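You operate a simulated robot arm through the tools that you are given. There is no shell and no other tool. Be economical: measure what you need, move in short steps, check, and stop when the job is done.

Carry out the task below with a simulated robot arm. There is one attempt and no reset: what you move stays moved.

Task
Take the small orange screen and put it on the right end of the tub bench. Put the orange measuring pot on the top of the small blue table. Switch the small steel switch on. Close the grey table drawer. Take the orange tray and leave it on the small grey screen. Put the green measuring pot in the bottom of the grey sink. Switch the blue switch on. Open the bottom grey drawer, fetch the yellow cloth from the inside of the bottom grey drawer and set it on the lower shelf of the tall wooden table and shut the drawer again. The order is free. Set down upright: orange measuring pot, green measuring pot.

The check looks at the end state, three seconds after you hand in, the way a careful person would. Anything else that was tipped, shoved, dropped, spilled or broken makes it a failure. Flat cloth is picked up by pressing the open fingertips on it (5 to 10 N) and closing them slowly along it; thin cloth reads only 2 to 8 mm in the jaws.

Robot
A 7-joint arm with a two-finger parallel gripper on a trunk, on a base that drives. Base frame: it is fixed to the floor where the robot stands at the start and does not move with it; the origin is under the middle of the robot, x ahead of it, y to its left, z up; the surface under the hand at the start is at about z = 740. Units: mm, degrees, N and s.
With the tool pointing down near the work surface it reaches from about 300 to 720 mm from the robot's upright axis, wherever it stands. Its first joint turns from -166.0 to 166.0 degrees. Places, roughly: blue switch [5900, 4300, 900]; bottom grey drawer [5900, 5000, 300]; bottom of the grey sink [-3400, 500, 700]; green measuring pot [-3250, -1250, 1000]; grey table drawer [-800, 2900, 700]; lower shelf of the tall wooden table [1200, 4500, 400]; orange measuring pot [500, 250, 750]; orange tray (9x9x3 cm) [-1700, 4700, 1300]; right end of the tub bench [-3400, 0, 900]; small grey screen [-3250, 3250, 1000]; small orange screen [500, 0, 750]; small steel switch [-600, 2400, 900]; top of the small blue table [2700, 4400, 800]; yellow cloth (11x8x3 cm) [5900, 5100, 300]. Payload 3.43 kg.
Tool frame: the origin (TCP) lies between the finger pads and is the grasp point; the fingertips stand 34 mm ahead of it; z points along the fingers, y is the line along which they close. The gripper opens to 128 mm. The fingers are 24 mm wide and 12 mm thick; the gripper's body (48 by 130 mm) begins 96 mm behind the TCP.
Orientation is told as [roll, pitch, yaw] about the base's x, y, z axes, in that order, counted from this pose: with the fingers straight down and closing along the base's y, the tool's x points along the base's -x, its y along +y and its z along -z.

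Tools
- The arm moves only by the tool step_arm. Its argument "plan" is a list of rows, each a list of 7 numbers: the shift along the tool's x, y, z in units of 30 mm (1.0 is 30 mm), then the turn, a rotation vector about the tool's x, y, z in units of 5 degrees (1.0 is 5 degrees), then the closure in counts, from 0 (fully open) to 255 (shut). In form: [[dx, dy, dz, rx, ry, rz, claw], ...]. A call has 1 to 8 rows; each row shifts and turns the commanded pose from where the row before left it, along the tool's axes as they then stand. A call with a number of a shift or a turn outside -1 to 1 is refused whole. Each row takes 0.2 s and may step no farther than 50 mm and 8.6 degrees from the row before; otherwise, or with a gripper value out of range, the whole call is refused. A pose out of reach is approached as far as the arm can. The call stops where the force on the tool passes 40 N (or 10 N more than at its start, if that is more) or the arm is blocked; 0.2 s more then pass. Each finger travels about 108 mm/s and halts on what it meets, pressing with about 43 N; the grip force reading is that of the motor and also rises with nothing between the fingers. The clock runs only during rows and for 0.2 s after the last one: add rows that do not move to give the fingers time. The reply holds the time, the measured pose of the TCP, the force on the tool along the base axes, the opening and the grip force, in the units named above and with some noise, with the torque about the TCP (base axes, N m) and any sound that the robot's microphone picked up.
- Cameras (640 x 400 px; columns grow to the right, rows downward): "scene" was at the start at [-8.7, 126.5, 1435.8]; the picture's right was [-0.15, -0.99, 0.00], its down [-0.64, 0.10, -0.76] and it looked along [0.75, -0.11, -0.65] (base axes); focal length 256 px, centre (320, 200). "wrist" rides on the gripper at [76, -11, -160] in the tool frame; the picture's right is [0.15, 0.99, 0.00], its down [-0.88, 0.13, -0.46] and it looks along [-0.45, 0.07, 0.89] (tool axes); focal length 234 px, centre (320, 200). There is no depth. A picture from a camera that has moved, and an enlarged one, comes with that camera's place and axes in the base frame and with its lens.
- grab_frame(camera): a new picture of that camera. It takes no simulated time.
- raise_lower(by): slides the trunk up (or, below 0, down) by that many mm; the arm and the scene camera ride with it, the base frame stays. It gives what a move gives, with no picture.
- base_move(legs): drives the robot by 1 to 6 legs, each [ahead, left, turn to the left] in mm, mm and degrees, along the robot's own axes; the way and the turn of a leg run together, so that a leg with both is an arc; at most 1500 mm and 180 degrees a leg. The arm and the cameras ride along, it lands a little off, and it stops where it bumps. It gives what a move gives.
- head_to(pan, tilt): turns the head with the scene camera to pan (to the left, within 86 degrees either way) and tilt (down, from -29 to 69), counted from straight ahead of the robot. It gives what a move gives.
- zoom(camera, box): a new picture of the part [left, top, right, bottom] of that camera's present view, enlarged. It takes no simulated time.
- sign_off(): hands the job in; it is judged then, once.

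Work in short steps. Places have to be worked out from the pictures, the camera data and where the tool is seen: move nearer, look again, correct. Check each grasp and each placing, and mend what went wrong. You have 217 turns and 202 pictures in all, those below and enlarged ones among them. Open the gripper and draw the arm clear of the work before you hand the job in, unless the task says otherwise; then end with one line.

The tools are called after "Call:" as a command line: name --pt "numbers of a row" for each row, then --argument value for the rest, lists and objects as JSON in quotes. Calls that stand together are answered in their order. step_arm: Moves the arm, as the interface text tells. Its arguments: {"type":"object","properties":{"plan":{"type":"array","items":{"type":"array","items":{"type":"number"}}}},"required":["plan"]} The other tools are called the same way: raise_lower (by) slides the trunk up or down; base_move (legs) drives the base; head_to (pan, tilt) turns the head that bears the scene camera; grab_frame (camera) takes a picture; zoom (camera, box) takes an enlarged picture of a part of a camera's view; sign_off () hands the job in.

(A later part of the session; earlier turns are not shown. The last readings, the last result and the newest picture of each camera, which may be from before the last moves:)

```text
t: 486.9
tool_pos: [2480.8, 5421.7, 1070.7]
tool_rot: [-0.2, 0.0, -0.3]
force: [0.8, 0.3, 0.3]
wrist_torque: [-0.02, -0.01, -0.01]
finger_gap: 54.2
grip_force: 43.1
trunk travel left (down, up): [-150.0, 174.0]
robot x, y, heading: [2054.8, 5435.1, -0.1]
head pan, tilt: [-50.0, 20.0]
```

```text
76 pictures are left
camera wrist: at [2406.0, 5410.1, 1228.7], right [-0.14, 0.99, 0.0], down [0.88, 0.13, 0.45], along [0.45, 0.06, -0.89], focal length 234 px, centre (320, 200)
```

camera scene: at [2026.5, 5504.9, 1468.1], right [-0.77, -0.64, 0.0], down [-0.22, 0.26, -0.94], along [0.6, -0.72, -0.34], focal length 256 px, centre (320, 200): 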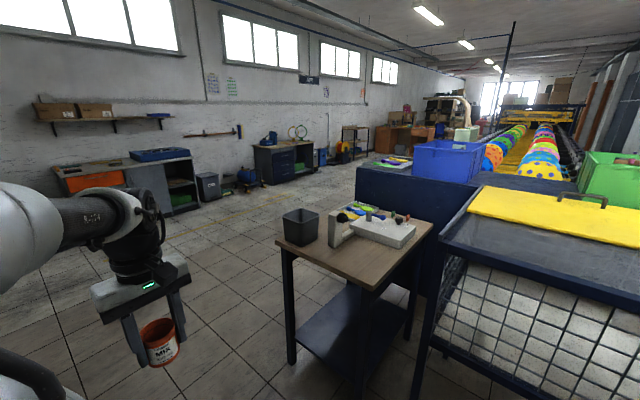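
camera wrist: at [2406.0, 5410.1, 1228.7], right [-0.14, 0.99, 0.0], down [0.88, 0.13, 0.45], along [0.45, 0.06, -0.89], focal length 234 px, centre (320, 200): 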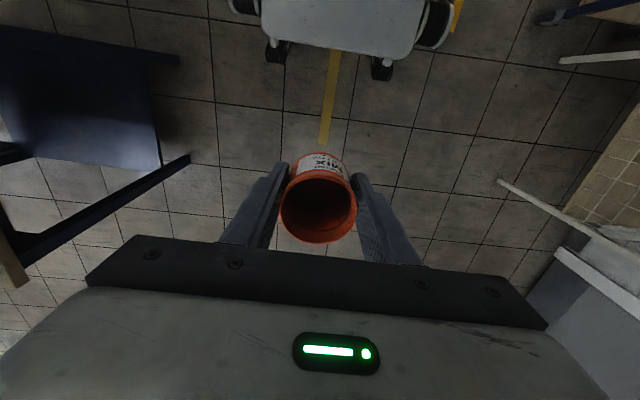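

This is the small blue table (x≈2400–2960, y≈3980–4740). I zoom to pick a free spot.

Call:
zoom --camera "scene" --box '[260, 180, 450, 300]'

Call:
base_move --legs '[[640, 0, 0], [0, 0, -90]]'

Call:
head_to --pan 5 --tilt 35

Call:
grab_frame --camera "scene"

```text
3.33 times, centred on (355, 240) of scene
camera zoom: at [2026.5, 5504.9, 1468.1], right [-0.77, -0.64, 0.0], down [-0.22, 0.26, -0.94], along [0.6, -0.72, -0.34], focal length 854 px, centre (203, 67)
```

zoom: 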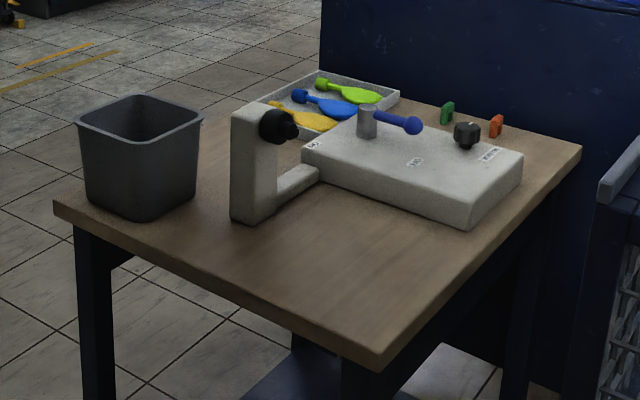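

```text
t: 494.3
tool_pos: [2685.7, 5017.4, 1070.2]
tool_rot: [-0.2, 0.0, -88.6]
force: [0.9, -0.8, -0.1]
wrist_torque: [-0.01, 0.04, 0.01]
finger_gap: 54.2
grip_force: 43.0
trunk travel left (down, up): [-150.0, 174.0]
robot x, y, heading: [2686.5, 5440.0, -88.7]
head pan, tilt: [-50.0, 20.0]
```

```text
t: 495.5
tool_pos: [2685.0, 5016.6, 1069.9]
tool_rot: [-0.1, 0.2, -88.7]
force: [1.4, 0.5, 0.6]
wrist_torque: [0.0, 0.03, 0.0]
finger_gap: 53.9
grip_force: 42.7
trunk travel left (down, up): [-150.0, 174.0]
robot x, y, heading: [2685.5, 5441.5, -88.6]
head pan, tilt: [5.0, 35.0]
```

```text
74 pictures are left
camera scene: at [2834.0, 5444.1, 1444.3], right [-0.99, -0.11, 0.0], down [-0.06, 0.57, -0.82], along [0.09, -0.81, -0.57], focal length 256 px, centre (320, 200)
```

scene: 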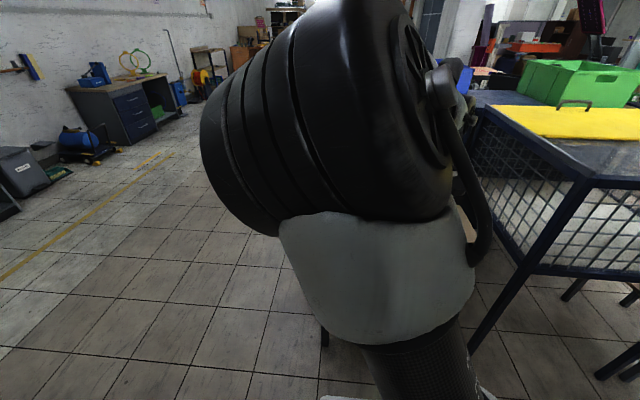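

The elbow hides the head view, but from the zoom the free area is around (2530,4600). I drive there and use the wrist camera.

Call:
base_move --legs '[[280, -125, -1.4]]'

Call:
grab_frame --camera "wrist"

Call:
grab_frame --camera "scene"

```text
t: 497.6
tool_pos: [2553.6, 4743.4, 1070.9]
tool_rot: [-0.2, 0.0, -90.1]
force: [0.2, -0.5, -0.4]
wrist_torque: [0.02, -0.02, 0.01]
finger_gap: 54.1
grip_force: 43.3
trunk travel left (down, up): [-150.0, 174.0]
robot x, y, heading: [2569.4, 5164.6, -90.0]
head pan, tilt: [5.0, 35.0]
```

```text
73 pictures are left
camera wrist: at [2544.2, 4818.1, 1228.8], right [0.99, 0.14, 0.0], down [0.13, -0.88, 0.45], along [0.06, -0.45, -0.89], focal length 234 px, centre (320, 200)
```

wrist: 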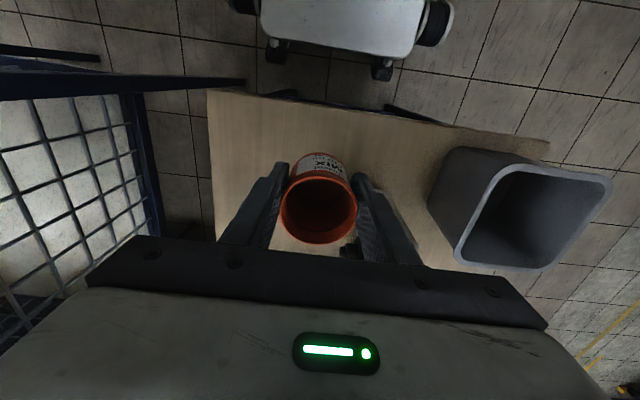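

```text
72 pictures are left
camera scene: at [2714.0, 5166.7, 1444.2], right [-1.0, -0.09, 0.0], down [-0.05, 0.57, -0.82], along [0.07, -0.82, -0.57], focal length 256 px, centre (320, 200)
```

scene: 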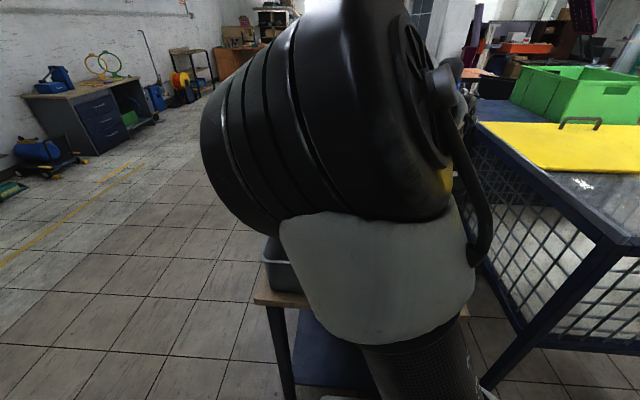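

Table edge at y≈4777, corner x≈2360; I place at about (2490,4660), which is free. I move there and lower to TCP≈905.

Call:
step_arm --pt "-0.93 -0.71 0 0 0 0 255" --pt "-0.93 -0.71 0 0 0 0 255" --pt "-0.91 -0.71 0 0 0 0 255" --pt "0 0 1 0 0 0 255" --pt "0 0 1 0 0 0 255" --pt "0 0 1 0 0 0 255" --pt "0 0 1 0 0 0 255" --pt "0 0 1 0 0 0 255"

Call:
grab_frame --camera "wrist"

```text
t: 499.4
tool_pos: [2490.4, 4660.2, 921.7]
tool_rot: [-0.2, 0.0, -90.1]
force: [0.2, 0.2, 0.4]
wrist_torque: [-0.04, -0.01, 0.02]
finger_gap: 54.2
grip_force: 42.8
trunk travel left (down, up): [-150.0, 174.0]
robot x, y, heading: [2569.9, 5167.7, -89.8]
head pan, tilt: [5.0, 35.0]
```

```text
71 pictures are left
camera wrist: at [2480.4, 4734.5, 1078.9], right [0.99, 0.14, 0.0], down [0.13, -0.88, 0.45], along [0.06, -0.45, -0.89], focal length 234 px, centre (320, 200)
```

wrist: 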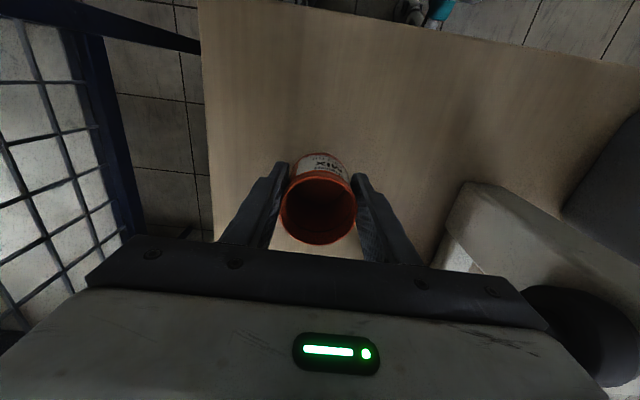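

Clear. I lower slowly to contact.

Call:
step_arm --pt "0 0 0.8 0 0 0 255" --pt "0 0 0.5 0 0 0 255" --pt "0 0 0.3 0 0 0 255" --pt "0 0 0.2 0 0 0 255" --pt "0 0 0.2 0 0 0 255" --pt "0 0 0.2 0 0 0 255" --pt "0 0 0.2 0 0 0 255" --pt "0 0 0.2 0 0 0 255"

```text
t: 499.9
tool_pos: [2488.2, 4657.9, 896.2]
tool_rot: [-0.1, -0.5, -90.2]
force: [1.3, 4.6, 20.5]
wrist_torque: [0.14, -0.16, 0.04]
finger_gap: 54.3
grip_force: 42.9
trunk travel left (down, up): [-150.0, 174.0]
robot x, y, heading: [2567.5, 5166.5, -90.0]
head pan, tilt: [5.0, 35.0]
stopped in row 2: the force on the tool passed its limit at 42 N (the readings are from after the stop); the commanded pose is now the measured one
```

Contact (table top ≈848). I release, rise and check.

Call:
step_arm --pt "0 0 -0.03 0 0 0 200" --pt "0 0 0 0 0 0 100" --pt "0 0 0 0 0 0 50" --pt "0 0 0 0 0 0 50" --pt "0 0 -0.7 0 0 0 50" --pt "0 0 -1 0 0 0 50" --pt "0 0 -1 0 0 0 50" --pt "0 0 -1 0 0 0 50"

Call:
grab_frame --camera "wrist"

```text
t: 501.7
tool_pos: [2489.0, 4658.5, 1004.8]
tool_rot: [-0.2, -0.4, -90.1]
force: [-0.2, 0.4, 0.0]
wrist_torque: [-0.01, 0.0, 0.03]
finger_gap: 102.6
grip_force: 0.2
trunk travel left (down, up): [-150.0, 174.0]
robot x, y, heading: [2566.6, 5166.1, -89.9]
head pan, tilt: [5.0, 35.0]
```

```text
70 pictures are left
camera wrist: at [2478.4, 4734.4, 1164.1], right [0.99, 0.14, 0.0], down [0.13, -0.88, 0.46], along [0.06, -0.46, -0.89], focal length 234 px, centre (320, 200)
```

wrist: 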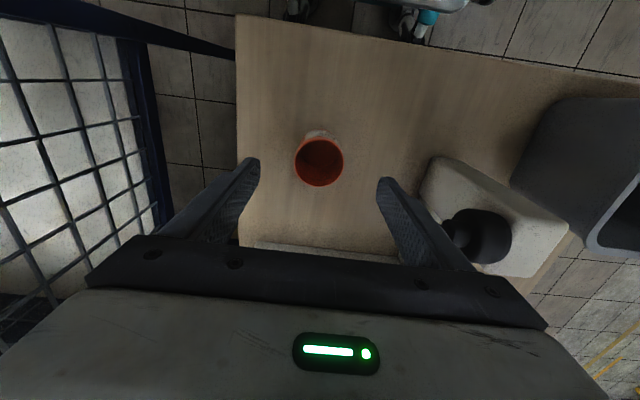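

The orange pot stands on the blue table. I retract, back off, turn east and drive toward the cabinets at x≈5900.

Call:
step_arm --pt "0 0 -1 0 0 0 50" --pt "0 0 -1 0 0 0 0" --pt "1 0 -0.5 0 0 0 0" --pt "1 0 0 0 0 0 0" --pt "1 0 0 0 0 0 0" --pt "0 -1 0 0 0 0 0" --pt "0 -1 0 0 0 0 0" --pt "0 -1 0 0 0 0 0"

Call:
base_move --legs '[[-330, 0, 0], [0, 0, 90], [1200, 0, 0], [1000, 0, 0]]'

Call:
head_to --pan -10 --tilt 22

Call:
grab_frame --camera "scene"

```text
t: 503.5
tool_pos: [2398.4, 4749.3, 1079.7]
tool_rot: [-0.1, -0.3, -90.1]
force: [0.3, 0.5, -0.4]
wrist_torque: [0.03, 0.0, -0.02]
finger_gap: 128.1
grip_force: 0.0
trunk travel left (down, up): [-150.0, 174.0]
robot x, y, heading: [2567.9, 5160.0, -89.8]
head pan, tilt: [5.0, 35.0]
```

```text
t: 519.9
tool_pos: [5162.6, 5305.5, 1079.1]
tool_rot: [-0.2, -0.3, -0.3]
force: [0.9, 0.8, -0.7]
wrist_torque: [-0.04, 0.01, -0.02]
finger_gap: 128.0
grip_force: 0.0
trunk travel left (down, up): [-150.0, 174.0]
robot x, y, heading: [4747.1, 5480.6, -0.2]
head pan, tilt: [5.0, 35.0]
```

```text
t: 520.7
tool_pos: [5164.1, 5306.8, 1080.0]
tool_rot: [-0.1, -0.2, -0.3]
force: [-0.4, -0.5, -0.1]
wrist_torque: [0.01, -0.03, -0.01]
finger_gap: 127.7
grip_force: 0.0
trunk travel left (down, up): [-150.0, 174.0]
robot x, y, heading: [4745.9, 5479.1, -0.5]
head pan, tilt: [-10.0, 22.0]
```

```text
69 pictures are left
camera scene: at [4746.6, 5601.5, 1464.8], right [-0.18, -0.98, 0.0], down [-0.37, 0.07, -0.93], along [0.91, -0.16, -0.38], focal length 256 px, centre (320, 200)
```

scene: 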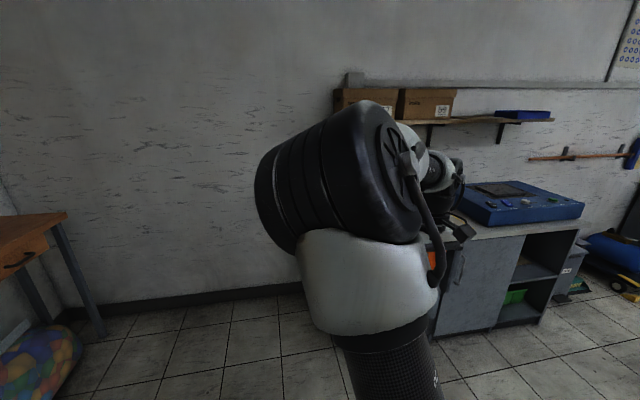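

The cabinet is further right, with a blue console on top. I strafe right 650 mm and look with the head panned left of the elbow.

Call:
base_move --legs '[[0, -1000, 0]]'

Call:
head_to --pan 20 --tilt 30

Call:
grab_frame --camera "scene"

Call:
grab_frame --camera "wrist"

```text
t: 530.7
tool_pos: [5168.8, 4306.7, 1079.9]
tool_rot: [-0.2, -0.3, 0.5]
force: [0.3, 0.2, -0.2]
wrist_torque: [0.0, -0.02, -0.02]
finger_gap: 128.0
grip_force: 0.1
trunk travel left (down, up): [-150.0, 174.0]
robot x, y, heading: [4749.9, 4472.7, 0.7]
head pan, tilt: [-10.0, 22.0]
```

```text
t: 531.6
tool_pos: [5168.6, 4306.0, 1079.5]
tool_rot: [-0.2, -0.3, 0.5]
force: [0.4, 0.2, -0.7]
wrist_torque: [-0.01, 0.0, -0.01]
finger_gap: 127.8
grip_force: 0.1
trunk travel left (down, up): [-150.0, 174.0]
robot x, y, heading: [4749.4, 4473.5, 0.5]
head pan, tilt: [20.0, 30.0]
```

```text
68 pictures are left
camera scene: at [4741.5, 4642.2, 1452.1], right [0.35, -0.94, 0.0], down [-0.47, -0.18, -0.87], along [0.81, 0.3, -0.5], focal length 256 px, centre (320, 200)
```

scene: 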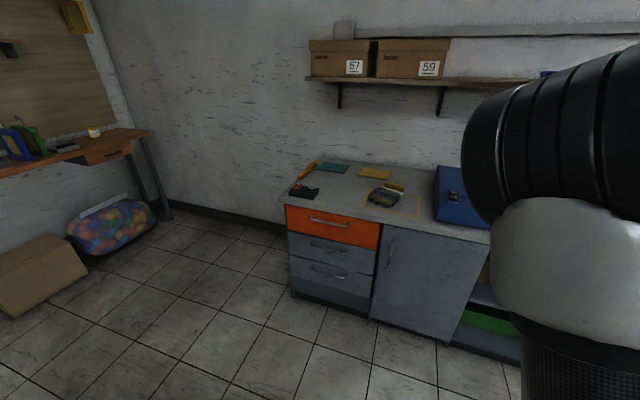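

```text
67 pictures are left
camera wrist: at [5093.0, 4294.0, 1237.7], right [-0.15, 0.99, 0.0], down [0.88, 0.14, 0.46], along [0.46, 0.07, -0.89], focal length 234 px, centre (320, 200)
```

wrist: 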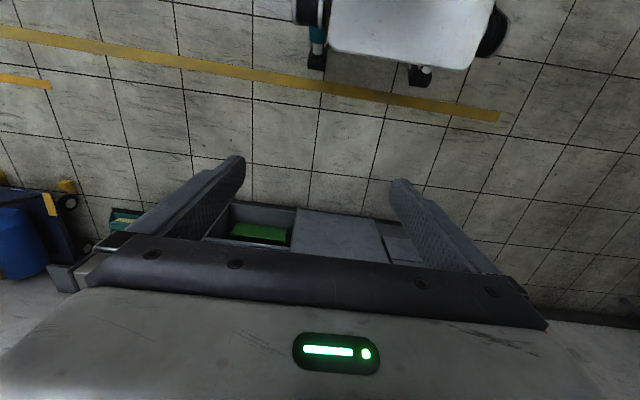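

The three-drawer column is at y≈4720–5200, x≈5790, bottom drawer z≈290–350. For the switch I strafe right 450 mm to see the blue console past the elbow.

Call:
base_move --legs '[[200, -450, 0]]'

Call:
head_to --pan 25 --tilt 25

Call:
grab_frame --camera "scene"

```text
t: 536.5
tool_pos: [5371.8, 3851.3, 1078.3]
tool_rot: [-0.2, -0.3, 0.3]
force: [0.0, 0.5, -0.5]
wrist_torque: [0.01, 0.02, 0.01]
finger_gap: 127.8
grip_force: 0.2
trunk travel left (down, up): [-150.0, 174.0]
robot x, y, heading: [4953.5, 4018.4, 0.2]
head pan, tilt: [20.0, 30.0]
```

```text
t: 537.2
tool_pos: [5373.8, 3852.4, 1078.8]
tool_rot: [-0.1, -0.3, 0.2]
force: [0.7, -0.4, 0.0]
wrist_torque: [-0.01, -0.01, -0.03]
finger_gap: 127.7
grip_force: 0.1
trunk travel left (down, up): [-150.0, 174.0]
robot x, y, heading: [4957.4, 4020.5, 0.6]
head pan, tilt: [25.0, 25.0]
```

```text
66 pictures are left
camera scene: at [4946.1, 4197.3, 1460.0], right [0.43, -0.9, 0.0], down [-0.38, -0.18, -0.91], along [0.82, 0.39, -0.42], focal length 256 px, centre (320, 200)
```

scene: 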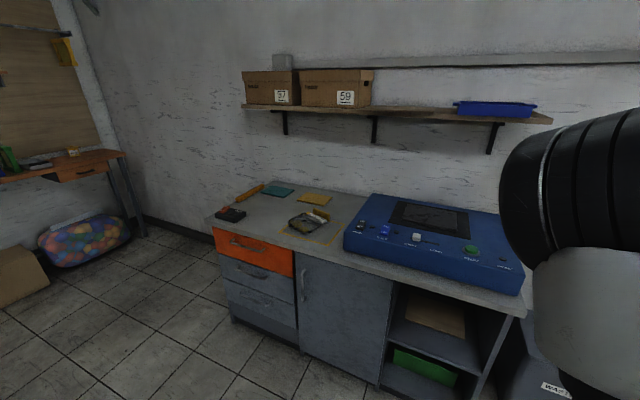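

Call:
zoom --camera "scene" --box '[340, 190, 530, 300]'

Call:
zoom --camera "scene" --box '[200, 190, 360, 350]'

```text
3.37 times, centred on (435, 245) of scene
camera zoom: at [4946.1, 4197.3, 1460.0], right [0.43, -0.9, 0.0], down [-0.38, -0.18, -0.91], along [0.82, 0.39, -0.42], focal length 863 px, centre (-67, 48)
```

zoom: 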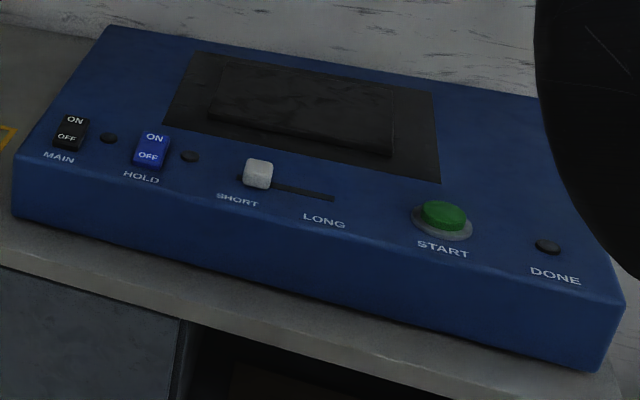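

```text
2.50 times, centred on (280, 270) of scene
camera zoom: at [4946.1, 4197.3, 1460.0], right [0.43, -0.9, 0.0], down [-0.38, -0.18, -0.91], along [0.82, 0.39, -0.42], focal length 640 px, centre (420, 25)
```

zoom: 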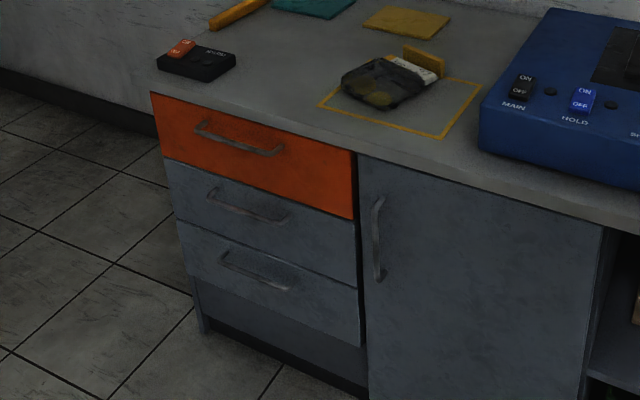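

The blue rocker is the "HOLD" switch with ON on the far half. I drive closer and use the wrist camera to pin it down.

Call:
base_move --legs '[[0, 400, 0], [380, 0, 0]]'

Call:
grab_frame --camera "wrist"

Call:
grab_frame --camera "scene"

```text
t: 543.5
tool_pos: [5744.7, 4252.3, 1079.2]
tool_rot: [-0.1, -0.3, 0.4]
force: [0.2, 1.2, -0.5]
wrist_torque: [0.02, 0.03, 0.0]
finger_gap: 127.8
grip_force: 0.0
trunk travel left (down, up): [-150.0, 174.0]
robot x, y, heading: [5325.0, 4416.1, 0.6]
head pan, tilt: [25.0, 25.0]
```

```text
63 pictures are left
camera wrist: at [5668.4, 4240.0, 1237.8], right [-0.15, 0.99, 0.0], down [0.88, 0.14, 0.46], along [0.46, 0.07, -0.89], focal length 234 px, centre (320, 200)
```

wrist: 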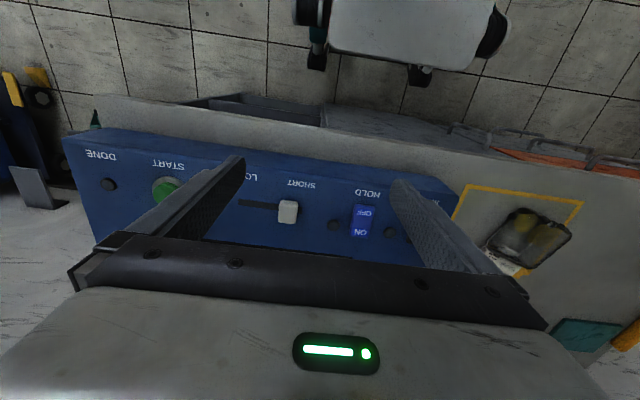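

```text
62 pictures are left
camera scene: at [5315.3, 4596.4, 1460.0], right [0.43, -0.9, 0.0], down [-0.38, -0.18, -0.91], along [0.82, 0.39, -0.42], focal length 256 px, centre (320, 200)
```

scene: 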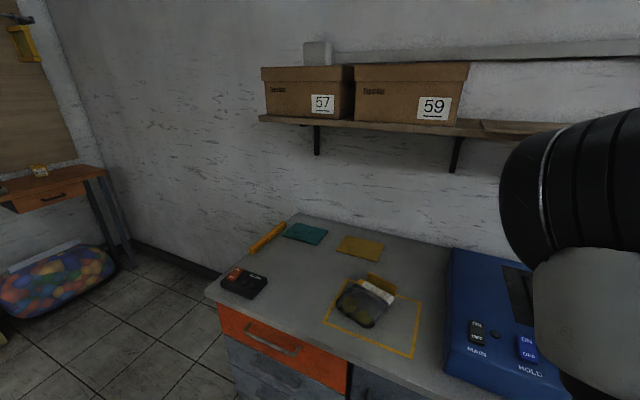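

HOLD's ON end triangulates to (5882,4341,918). I close the fingers, move above it and descend to just over the surface.

Call:
step_arm --pt "-0.93 0.6 0 0 0 0 128" --pt "-0.93 0.6 0 0 0 0 255" --pt "-0.93 0.6 0 0 0 0 255" --pt "-0.93 0.6 0 0 0 0 255" --pt "-0.93 0.57 0 0 0 0 255" --pt "0 0 1 0 0 0 255" --pt "0 0 1 0 0 0 255" --pt "0 0 1 0 0 0 255"

Call:
grab_frame --camera "wrist"

Call:
zoom --camera "scene" --box '[440, 240, 640, 400]'

```text
t: 545.3
tool_pos: [5881.2, 4342.0, 991.0]
tool_rot: [-0.2, -0.4, 0.5]
force: [0.9, 0.3, 0.1]
wrist_torque: [-0.01, -0.01, 0.01]
finger_gap: 0.0
grip_force: 33.2
trunk travel left (down, up): [-150.0, 174.0]
robot x, y, heading: [5327.1, 4412.6, 0.8]
head pan, tilt: [25.0, 25.0]
```

```text
61 pictures are left
camera wrist: at [5804.8, 4329.9, 1148.4], right [-0.15, 0.99, 0.0], down [0.88, 0.14, 0.46], along [0.46, 0.07, -0.89], focal length 234 px, centre (320, 200)
```

wrist: 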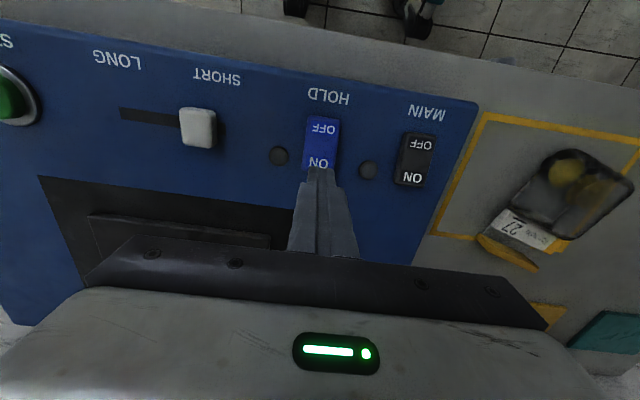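

```text
2.50 times, centred on (540, 320) of scene
camera zoom: at [5315.3, 4596.4, 1460.1], right [0.43, -0.9, 0.0], down [-0.38, -0.18, -0.91], along [0.82, 0.39, -0.42], focal length 640 px, centre (-230, -100)
```

zoom: 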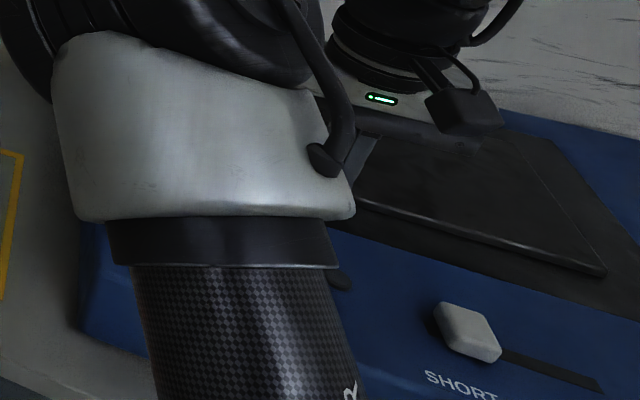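

The tip sits above the ON end. I shift 4 mm farther and press down gently.

Call:
step_arm --pt "-0.13 -0.05 0.8 0 0 0 255" --pt "0 0 0.3 0 0 0 255" --pt "0 0 0.15 0 0 0 255" --pt "0 0 0.1 0 0 0 255" --pt "0 0 0.1 0 0 0 255" --pt "0 0 0.1 0 0 0 255" --pt "0 0 0.1 0 0 0 255" --pt "0 0 0.1 0 0 0 255"

```text
t: 546.9
tool_pos: [5886.8, 4339.8, 948.3]
tool_rot: [-0.3, -0.9, 0.4]
force: [-2.2, 0.8, 16.9]
wrist_torque: [0.06, 0.26, -0.11]
finger_gap: 0.1
grip_force: 32.8
trunk travel left (down, up): [-150.0, 174.0]
robot x, y, heading: [5324.4, 4417.1, 0.8]
head pan, tilt: [25.0, 25.0]
stopped in row 7: the force on the tool passed its limit at 44 N (the readings are from after the stop); the commanded pose is now the measured one
```

Pressed firmly (44 N at tip z≈914). I rise and check the rocker.

Call:
step_arm --pt "0 0 -0.5 0 0 0 255" --pt "0 0 -1 0 0 0 255" --pt "0 0 -1 0 0 0 255"

Call:
zoom --camera "wrist" --box '[250, 90, 450, 215]'

```text
t: 547.7
tool_pos: [5886.0, 4341.6, 1020.6]
tool_rot: [-0.2, -0.6, 0.6]
force: [0.1, 1.4, 0.2]
wrist_torque: [0.04, 0.01, -0.01]
finger_gap: 0.1
grip_force: 33.4
trunk travel left (down, up): [-150.0, 174.0]
robot x, y, heading: [5324.2, 4419.6, 0.4]
head pan, tilt: [25.0, 25.0]
```

```text
3.20 times, centred on (350, 152) of wrist
camera zoom: at [5810.4, 4329.1, 1178.1], right [-0.15, 0.99, -0.01], down [0.87, 0.14, 0.46], along [0.46, 0.07, -0.89], focal length 749 px, centre (224, 352)
```

zoom: 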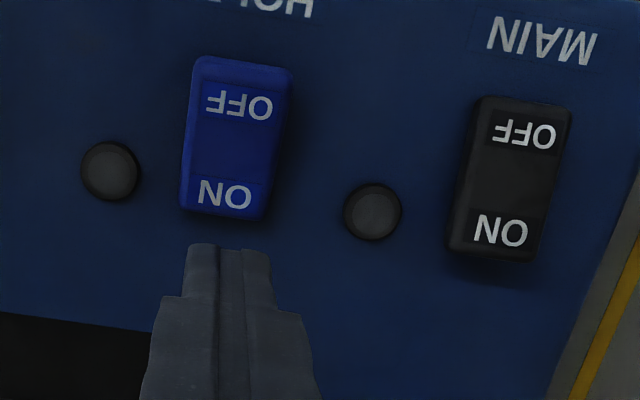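

The rocker's ON end is pressed in. Next the bottom drawer: handle at about x≈5745, y≈4890–5075, z≈365. I retract, turn the hand 90° (closing along x) and move in front of the drawer.

Call:
step_arm --pt "0 0 -1 0 0 0 255" --pt "0.5 0 -1 0 0 0 200" --pt "1 0 0 0 0 -1 155" --pt "1 0 0 0 0 0 155" --pt "1 0 0 0 0 0 155" --pt "1 0 0 0 0 0 155" --pt "0.5 0 0 0 0 -1 155" --pt "0 0 0 0 0 -1 155"

Call:
base_move --legs '[[-90, 0, 0], [0, 580, 0]]'

Call:
step_arm --pt "0 0 0 0 0 -1 155" --pt "0 0 0 0 0 -1 155" --pt "0 0 0 0 0 -1 155" --pt "0 0 0 0 0 -1 155" --pt "0 0 0 0 0 -1 155" --pt "0 0 0 0 0 -1 155" --pt "0 0 0 0 0 -1 155" --pt "0 0 0 0 0 -1 155"

Call:
step_arm --pt "0 0 0 0 0 -1 155" --pt "0 0 0 0 0 -1 155" --pt "0 0 0 0 0 -1 155" --pt "0 0 0 0 0 -1 155" --pt "0 0 0 0 0 -1 155" --pt "0 0 0 0 0 -1 155" --pt "0 0 0 0 0 -1 155"

Call:
raise_lower --by -150

Call:
grab_frame --camera "scene"

```text
t: 549.5
tool_pos: [5737.6, 4330.5, 1079.1]
tool_rot: [-0.4, -0.6, 15.6]
force: [0.0, 0.5, -0.7]
wrist_torque: [0.01, 0.02, -0.03]
finger_gap: 50.1
grip_force: 0.0
trunk travel left (down, up): [-150.0, 174.0]
robot x, y, heading: [5326.0, 4416.1, 0.3]
head pan, tilt: [25.0, 25.0]
```

```text
t: 556.2
tool_pos: [5640.1, 4904.5, 1079.6]
tool_rot: [-0.4, -0.6, 15.7]
force: [0.5, 1.0, 0.5]
wrist_torque: [-0.01, 0.0, -0.01]
finger_gap: 50.2
grip_force: 0.0
trunk travel left (down, up): [-150.0, 174.0]
robot x, y, heading: [5227.7, 4992.0, 0.9]
head pan, tilt: [25.0, 25.0]
```

```text
t: 558.0
tool_pos: [5640.1, 4904.6, 1079.7]
tool_rot: [-0.7, -0.2, 55.8]
force: [-0.3, -0.4, 0.5]
wrist_torque: [-0.04, 0.0, -0.02]
finger_gap: 50.3
grip_force: 0.0
trunk travel left (down, up): [-150.0, 174.0]
robot x, y, heading: [5231.9, 4989.5, 0.6]
head pan, tilt: [25.0, 25.0]
```

```text
t: 559.6
tool_pos: [5640.3, 4905.0, 1079.3]
tool_rot: [-0.7, 0.3, 90.8]
force: [-0.1, -0.3, -0.1]
wrist_torque: [0.01, 0.03, 0.0]
finger_gap: 50.2
grip_force: 0.0
trunk travel left (down, up): [-150.0, 174.0]
robot x, y, heading: [5228.8, 4991.9, 0.7]
head pan, tilt: [25.0, 25.0]
```

```text
t: 561.4
tool_pos: [5640.1, 4904.9, 928.1]
tool_rot: [-0.6, 0.1, 90.7]
force: [0.4, 0.1, -0.2]
wrist_torque: [-0.02, -0.02, 0.02]
finger_gap: 50.5
grip_force: 0.1
trunk travel left (down, up): [0.0, 324.0]
robot x, y, heading: [5223.8, 4989.2, 1.0]
head pan, tilt: [25.0, 25.0]
```

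```text
58 pictures are left
camera scene: at [5217.2, 5169.8, 1310.1], right [0.44, -0.9, 0.0], down [-0.38, -0.18, -0.91], along [0.82, 0.39, -0.42], focal length 256 px, centre (320, 200)
```

scene: 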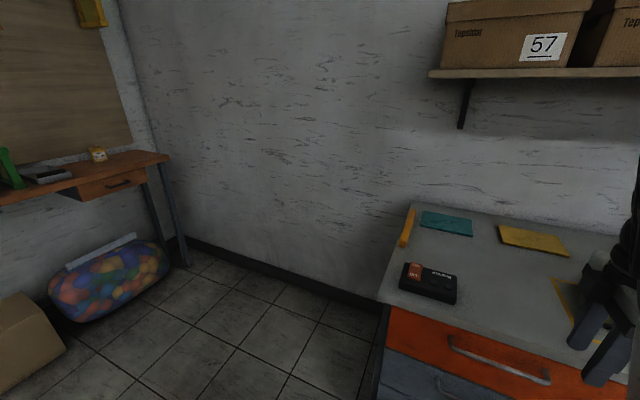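

I tilt the head down to see the drawers and the hand.

Call:
head_to --pan -5 --tilt 50

Call:
grab_frame --camera "scene"

Call:
grab_frame --camera "wrist"

```text
t: 562.3
tool_pos: [5641.1, 4906.4, 928.5]
tool_rot: [-0.8, 0.1, 90.6]
force: [-1.4, -0.2, -1.0]
wrist_torque: [0.02, 0.03, -0.02]
finger_gap: 50.2
grip_force: 0.0
trunk travel left (down, up): [0.0, 324.0]
robot x, y, heading: [5228.7, 4991.8, 0.7]
head pan, tilt: [-5.0, 50.0]
```

```text
57 pictures are left
camera scene: at [5211.1, 5124.1, 1272.6], right [-0.07, -1.0, 0.0], down [-0.76, 0.06, -0.64], along [0.64, -0.05, -0.77], focal length 256 px, centre (320, 200)
```

scene: 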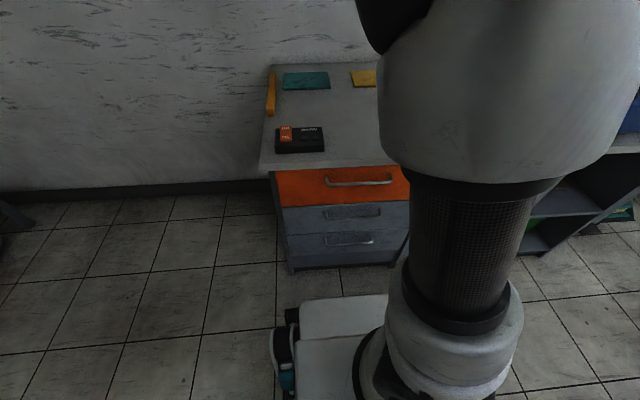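

```text
56 pictures are left
camera wrist: at [5651.1, 4829.4, 1088.0], right [-0.99, -0.16, -0.01], down [-0.15, 0.88, 0.45], along [-0.06, 0.45, -0.89], focal length 234 px, centre (320, 200)
```

wrist: 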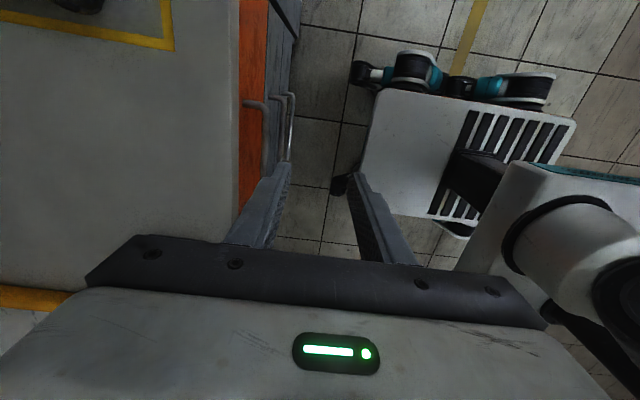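

The bottom handle bar is at x≈5726, y≈4880–5055, z≈395, under other handles, so the hand must come in horizontally with jaws closing vertically. I back off 500 mm, extend, and pitch the hand 90° forward.

Call:
base_move --legs '[[-500, 0, -0.7]]'

Call:
step_arm --pt "0 -1 0 0 0 0 155" --pt "0 -1 0 0 0 0 155" --pt "0 -1 0 0 0 0 155" --pt "0 -1 0 0 0 0 155" --pt "0 -1 0 0 0 0 155" --pt "0 -1 0 1 0 0 155" --pt "0 -1 0 1 0 0 155" --pt "0 0 0 1 0 0 155"

Call:
step_arm --pt "0 0 0 1 0 0 155" --pt "0 0 0 1 0 0 155" --pt "0 0 0 1 0 0 155" --pt "0 0 0 1 0 0 155" --pt "0 0 0 1 0 0 155" --pt "0 0 0 1 0 0 155" --pt "0 0 0 1 0 0 155" --pt "0 0 0 1 0 0 155"

Call:
step_arm --pt "0 0 0 1 0 0 155" --pt "0 0 0 1 0 0 155" --pt "0 0 0 1 0 0 155" --pt "0 0 0 1 0 0 155" --pt "0 0 0 1 0 0 155" --pt "0 0 0 1 0 0 155" --pt "0 0 0 1 0 0 155"

Call:
grab_frame --camera "scene"

```text
t: 565.3
tool_pos: [5135.1, 4895.5, 928.7]
tool_rot: [-0.7, 0.1, 90.0]
force: [0.2, -0.8, 0.2]
wrist_torque: [0.0, -0.03, -0.01]
finger_gap: 49.9
grip_force: 0.1
trunk travel left (down, up): [0.0, 324.0]
robot x, y, heading: [4722.0, 4988.5, 0.3]
head pan, tilt: [-5.0, 50.0]
```

```text
t: 567.1
tool_pos: [5344.7, 4896.0, 933.0]
tool_rot: [-15.7, 0.2, 90.0]
force: [-0.4, -0.1, -0.8]
wrist_torque: [0.0, -0.01, 0.01]
finger_gap: 50.2
grip_force: 0.0
trunk travel left (down, up): [0.0, 324.0]
robot x, y, heading: [4722.3, 4991.5, 0.3]
head pan, tilt: [-5.0, 50.0]
```

```text
t: 568.9
tool_pos: [5357.0, 4892.5, 972.9]
tool_rot: [-53.5, 0.1, 89.7]
force: [-0.1, 0.9, -0.7]
wrist_torque: [-0.06, -0.03, -0.09]
finger_gap: 50.1
grip_force: 0.1
out of reach, approached as far as the arm can: row 8
trunk travel left (down, up): [0.0, 324.0]
robot x, y, heading: [4721.9, 4986.3, 0.1]
head pan, tilt: [-5.0, 50.0]
```

```text
t: 570.5
tool_pos: [5357.5, 4892.3, 973.6]
tool_rot: [-53.5, 0.1, 89.6]
force: [-0.1, 0.2, 0.6]
wrist_torque: [0.02, 0.0, -0.01]
finger_gap: 49.9
grip_force: 0.1
out of reach, approached as far as the arm can: row 1, 2, 3, 4, 5, 6, 7
trunk travel left (down, up): [0.0, 324.0]
robot x, y, heading: [4725.5, 4991.7, 0.2]
head pan, tilt: [-5.0, 50.0]
```

```text
55 pictures are left
camera scene: at [4708.4, 5120.5, 1272.5], right [-0.09, -1.0, 0.0], down [-0.76, 0.07, -0.64], along [0.64, -0.06, -0.77], focal length 256 px, centre (320, 200)
```

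scene: 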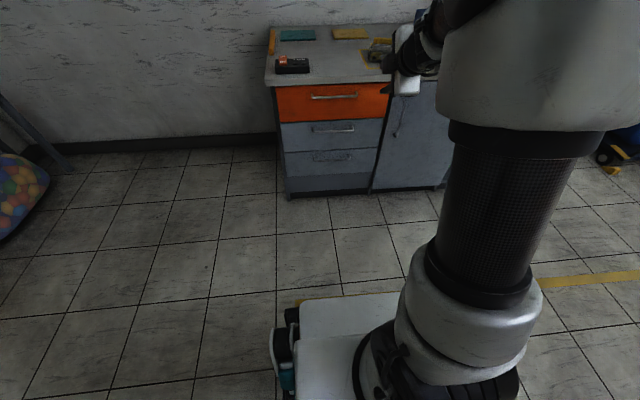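

Orientation stuck at 53° here. Lower down there should be more room; I move down and see.

Call:
step_arm --pt "0 1 0 0 0 0 155" --pt "0 1 0 0 0 0 155" --pt "0 1 0 0 0 0 155" --pt "0 1 0 0 0 0 155" --pt "0 1 0 0 0 0 155" --pt "0 1 0 0 0 0 155" --pt "0 1 0 0 0 0 155" --pt "0 1 0 0 0 0 155"

```text
t: 572.3
tool_pos: [5238.2, 4884.0, 928.5]
tool_rot: [-53.6, 0.1, 89.3]
force: [1.7, 7.3, -0.4]
wrist_torque: [-0.58, 0.16, -0.68]
finger_gap: 50.1
grip_force: 0.1
out of reach, approached as far as the arm can: row 1, 2, 3, 4, 5, 6, 7
trunk travel left (down, up): [0.0, 324.0]
robot x, y, heading: [4719.6, 4987.1, 0.2]
head pan, tilt: [-5.0, 50.0]
```

Hand stays at ~53° tilt. That is enough to pinch the bar from above-front (mid handle still clears). I extend forward, then go down.

Call:
step_arm --pt "0 -0.593 0.805 0 0 0 155" --pt "0 -0.593 0.805 0 0 0 155" --pt "0 -0.593 0.805 0 0 0 155" --pt "0 1 0.737 0 0 0 155" --pt "0 1 0.737 0 0 0 155" --pt "0 1 0.737 0 0 0 155" --pt "0 1 0.737 0 0 0 155" --pt "0 1 0.737 0 0 0 155"

Call:
step_arm --pt "0 1 0.737 0 0 0 155" --pt "0 1 0.737 0 0 0 155" --pt "0 1 0.737 0 0 0 155" --pt "0 1 0.737 0 0 0 155" --pt "0 1 0.737 0 0 0 155"

Call:
grab_frame --camera "scene"

```text
t: 574.1
tool_pos: [5326.8, 4883.5, 742.6]
tool_rot: [-53.7, 0.1, 89.6]
force: [0.0, 0.3, -0.1]
wrist_torque: [0.02, 0.01, -0.04]
finger_gap: 50.1
grip_force: 0.0
trunk travel left (down, up): [0.0, 324.0]
robot x, y, heading: [4726.9, 4985.2, 0.2]
head pan, tilt: [-5.0, 50.0]
```

```text
t: 575.3
tool_pos: [5328.6, 4883.0, 557.0]
tool_rot: [-53.7, 0.1, 89.8]
force: [-0.2, 0.9, 0.1]
wrist_torque: [-0.01, 0.05, -0.01]
finger_gap: 50.3
grip_force: 0.0
trunk travel left (down, up): [0.0, 324.0]
robot x, y, heading: [4725.3, 4985.7, 0.1]
head pan, tilt: [-5.0, 50.0]
```

```text
54 pictures are left
camera scene: at [4708.2, 5120.5, 1272.6], right [-0.09, -1.0, 0.0], down [-0.76, 0.07, -0.64], along [0.64, -0.06, -0.77], focal length 256 px, centre (320, 200)
```

scene: 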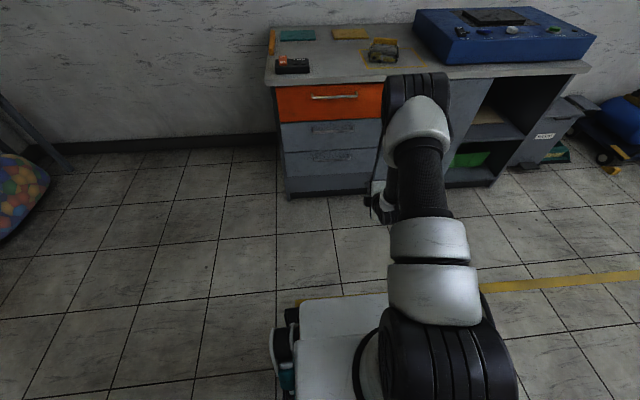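

Now the posture is good and the view clear. I try tilting further here.

Call:
step_arm --pt "0 0.805 0.593 1 0 0 155" --pt "0 0 0 1 0 0 155" --pt "0 0 0 1 0 0 155" --pt "0 0 0 1 0 0 155" --pt "0 0 0 1 0 0 155" --pt "0 0 0 1 0 0 155"

Call:
zoom --camera "scene" --box '[260, 70, 420, 210]'

```text
t: 576.7
tool_pos: [5327.6, 4884.3, 526.8]
tool_rot: [-83.7, -0.1, 89.7]
force: [0.4, 0.5, 0.1]
wrist_torque: [0.02, -0.01, 0.02]
finger_gap: 50.2
grip_force: 0.0
trunk travel left (down, up): [0.0, 324.0]
robot x, y, heading: [4726.5, 4991.3, 0.2]
head pan, tilt: [-5.0, 50.0]
```

```text
2.86 times, centred on (340, 140) of scene
camera zoom: at [4708.3, 5120.5, 1272.6], right [-0.09, -1.0, 0.0], down [-0.76, 0.07, -0.64], along [0.64, -0.06, -0.77], focal length 732 px, centre (263, 371)
```

zoom: 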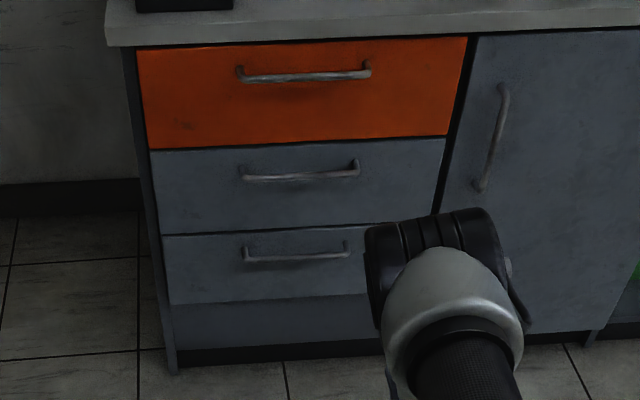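

The hand is horizontal now. I look with the wrist camera for an exact handle position.

Call:
grab_frame --camera "wrist"

```text
52 pictures are left
camera wrist: at [5170.4, 4808.3, 554.0], right [-0.11, -0.15, -0.98], down [-0.46, 0.88, -0.08], along [0.88, 0.45, -0.16], focal length 234 px, centre (320, 200)
```

wrist: 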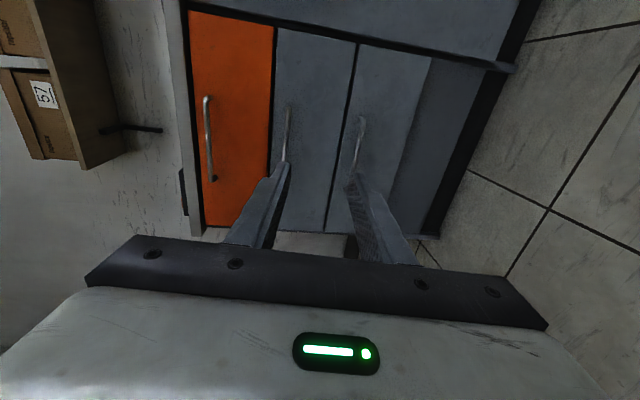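

Handle at roughly x≈5735, z≈375, y centre ≈4963. I lower to that height, shift to its middle, and drive 290 mm closer.

Call:
step_arm --pt "-0.5 1 0.11 0 0 0 155" --pt "-0.5 1 0.11 0 0 0 155" --pt "-0.5 1 0.11 0 0 0 155" --pt "-0.5 1 0.11 0 0 0 155" --pt "-0.5 1 0.11 0 0 0 155"

Call:
base_move --legs '[[290, 0, 0]]'

Call:
grab_frame --camera "wrist"

Call:
grab_frame --camera "scene"

```text
t: 577.9
tool_pos: [5328.5, 4956.8, 374.7]
tool_rot: [-83.5, -0.1, 89.6]
force: [-0.2, 0.4, 0.7]
wrist_torque: [-0.04, -0.02, -0.01]
finger_gap: 50.5
grip_force: 0.1
trunk travel left (down, up): [0.0, 324.0]
robot x, y, heading: [4723.8, 4982.6, -0.0]
head pan, tilt: [-5.0, 50.0]
```

```text
t: 579.9
tool_pos: [5617.3, 4959.5, 374.3]
tool_rot: [-83.7, 0.0, 89.7]
force: [0.1, 0.1, 0.0]
wrist_torque: [0.0, 0.0, -0.03]
finger_gap: 50.1
grip_force: 0.1
trunk travel left (down, up): [0.0, 324.0]
robot x, y, heading: [5012.6, 4991.3, 0.5]
head pan, tilt: [-5.0, 50.0]
```

```text
51 pictures are left
camera wrist: at [5459.8, 4882.8, 402.7], right [-0.11, -0.15, -0.98], down [-0.46, 0.88, -0.08], along [0.88, 0.45, -0.17], focal length 234 px, centre (320, 200)
```

wrist: 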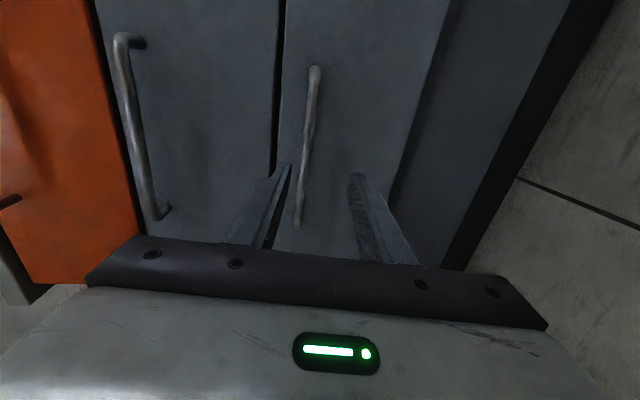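

```text
50 pictures are left
camera scene: at [4996.4, 5120.9, 1272.5], right [-0.09, -1.0, 0.0], down [-0.76, 0.07, -0.64], along [0.64, -0.05, -0.77], focal length 256 px, centre (320, 200)
```

scene: 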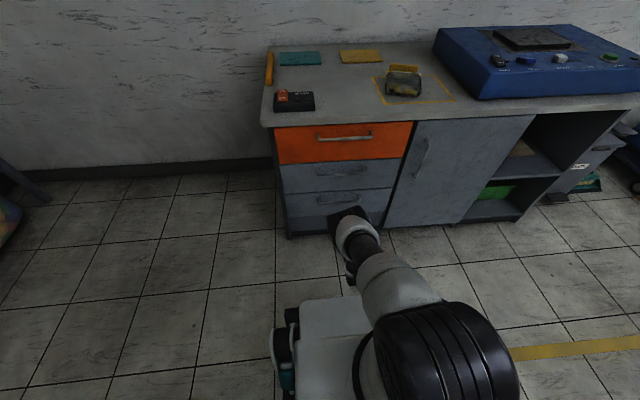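

The bar is at x≈5741, z≈377, and lies between the jaws' lines. I drive 80 mm more and extend 28 mm, then close.

Call:
base_move --legs '[[80, 0, 0]]'

Call:
grab_frame --camera "wrist"

```text
t: 580.9
tool_pos: [5695.8, 4958.3, 375.0]
tool_rot: [-83.6, 0.1, 89.7]
force: [0.0, -1.0, 0.7]
wrist_torque: [-0.02, -0.01, 0.01]
finger_gap: 50.0
grip_force: 0.1
trunk travel left (down, up): [0.0, 324.0]
robot x, y, heading: [5092.3, 4988.2, 0.1]
head pan, tilt: [-5.0, 50.0]
```

```text
49 pictures are left
camera wrist: at [5538.6, 4882.9, 402.7], right [-0.11, -0.15, -0.98], down [-0.46, 0.88, -0.08], along [0.88, 0.45, -0.17], focal length 234 px, centre (320, 200)
```

wrist: 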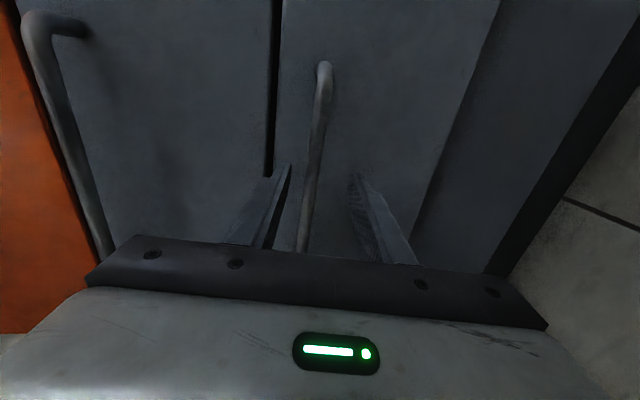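

The bar is entering between the jaws. I extend 28 mm and close.

Call:
step_arm --pt "0 -0.05 0.48 0 0 0 155" --pt "0 -0.05 0.45 0 0 0 155" --pt "0 0 0 0 0 0 200" --pt "0 0 0 0 0 0 255" --pt "0 0 0 0 0 0 255"

```text
t: 581.7
tool_pos: [5721.8, 4958.0, 378.4]
tool_rot: [-84.4, 0.0, 89.8]
force: [-19.0, 0.6, 19.0]
wrist_torque: [0.02, -1.29, 0.08]
finger_gap: 37.7
grip_force: 9.3
trunk travel left (down, up): [0.0, 324.0]
robot x, y, heading: [5090.9, 4989.6, -0.1]
head pan, tilt: [-5.0, 50.0]
stopped in row 3: the force on the tool passed its limit at 45 N (the readings are from after the stop); the commanded pose is now the measured one
```

The upper finger met the bar first (bar ≈13 mm above jaw centre) and the tips touch the front. I back 6 mm, raise 13 mm, and close again.

Call:
step_arm --pt "0 0 -0.2 0 0 0 155" --pt "0 -0.43 0 0 0 0 155" --pt "0 0 0 0 0 0 200" --pt "0 0 0 0 0 0 230" --pt "0 0 0 0 0 0 255" --pt "0 0 0 0 0 0 255"

Call:
grab_frame --camera "wrist"

```text
t: 583.0
tool_pos: [5711.8, 4958.2, 379.9]
tool_rot: [-82.6, 0.1, 89.7]
force: [0.0, 0.8, -10.3]
wrist_torque: [0.0, 0.1, 0.25]
finger_gap: 11.9
grip_force: 45.1
trunk travel left (down, up): [0.0, 324.0]
robot x, y, heading: [5088.9, 4986.6, -0.1]
head pan, tilt: [-5.0, 50.0]
stopped in row 6: the force on the tool passed its limit at 41 N (the readings are from after the stop); the commanded pose is now the measured one
```

```text
48 pictures are left
camera wrist: at [5555.2, 4882.5, 410.6], right [-0.13, -0.15, -0.98], down [-0.47, 0.88, -0.07], along [0.88, 0.45, -0.18], focal length 234 px, centre (320, 200)
```

wrist: 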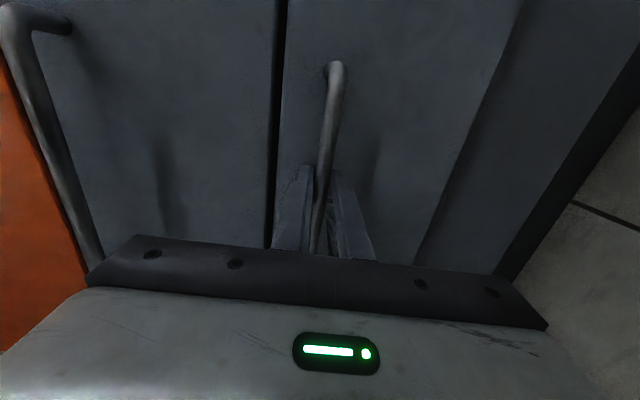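

The bar is gripped (12 mm). I pull by driving the base back.

Call:
base_move --legs '[[-120, 0, 0]]'

Call:
grab_frame --camera "scene"

```text
t: 584.3
tool_pos: [5593.4, 4958.7, 379.4]
tool_rot: [-82.7, 0.1, 89.8]
force: [-1.8, -3.8, -21.9]
wrist_torque: [-0.07, 0.19, -0.45]
finger_gap: 11.6
grip_force: 44.8
trunk travel left (down, up): [0.0, 324.0]
robot x, y, heading: [4973.9, 4986.6, 0.2]
head pan, tilt: [-5.0, 50.0]
```

```text
47 pictures are left
camera scene: at [4957.1, 5120.6, 1272.5], right [-0.08, -1.0, 0.0], down [-0.76, 0.06, -0.64], along [0.64, -0.05, -0.77], focal length 256 px, centre (320, 200)
```

scene: 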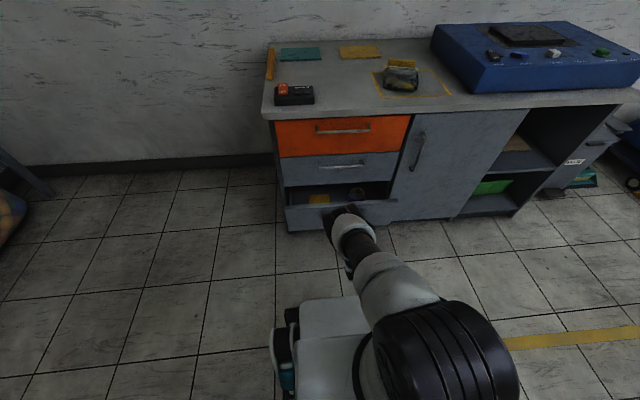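

The drawer opens and the yellow cloth is visible. I pull 150 mm more.

Call:
base_move --legs '[[-150, 0, 0]]'

Call:
zoom --camera "scene" --box '[250, 90, 450, 250]'

```text
t: 585.6
tool_pos: [5443.8, 4958.2, 379.8]
tool_rot: [-82.7, 0.1, 89.8]
force: [0.1, -0.3, -10.9]
wrist_torque: [-0.11, 0.12, -1.07]
finger_gap: 11.6
grip_force: 44.9
trunk travel left (down, up): [0.0, 324.0]
robot x, y, heading: [4826.3, 4987.8, 0.4]
head pan, tilt: [-5.0, 50.0]
```

```text
2.50 times, centred on (350, 170) of scene
camera zoom: at [4807.1, 5120.0, 1272.5], right [-0.08, -1.0, 0.0], down [-0.76, 0.06, -0.64], along [0.64, -0.05, -0.77], focal length 640 px, centre (245, 275)
```

zoom: 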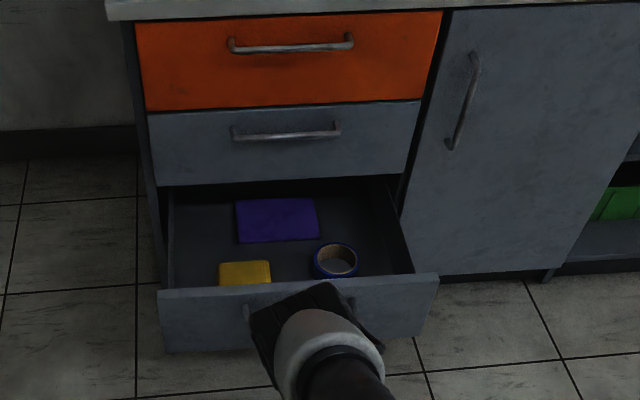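

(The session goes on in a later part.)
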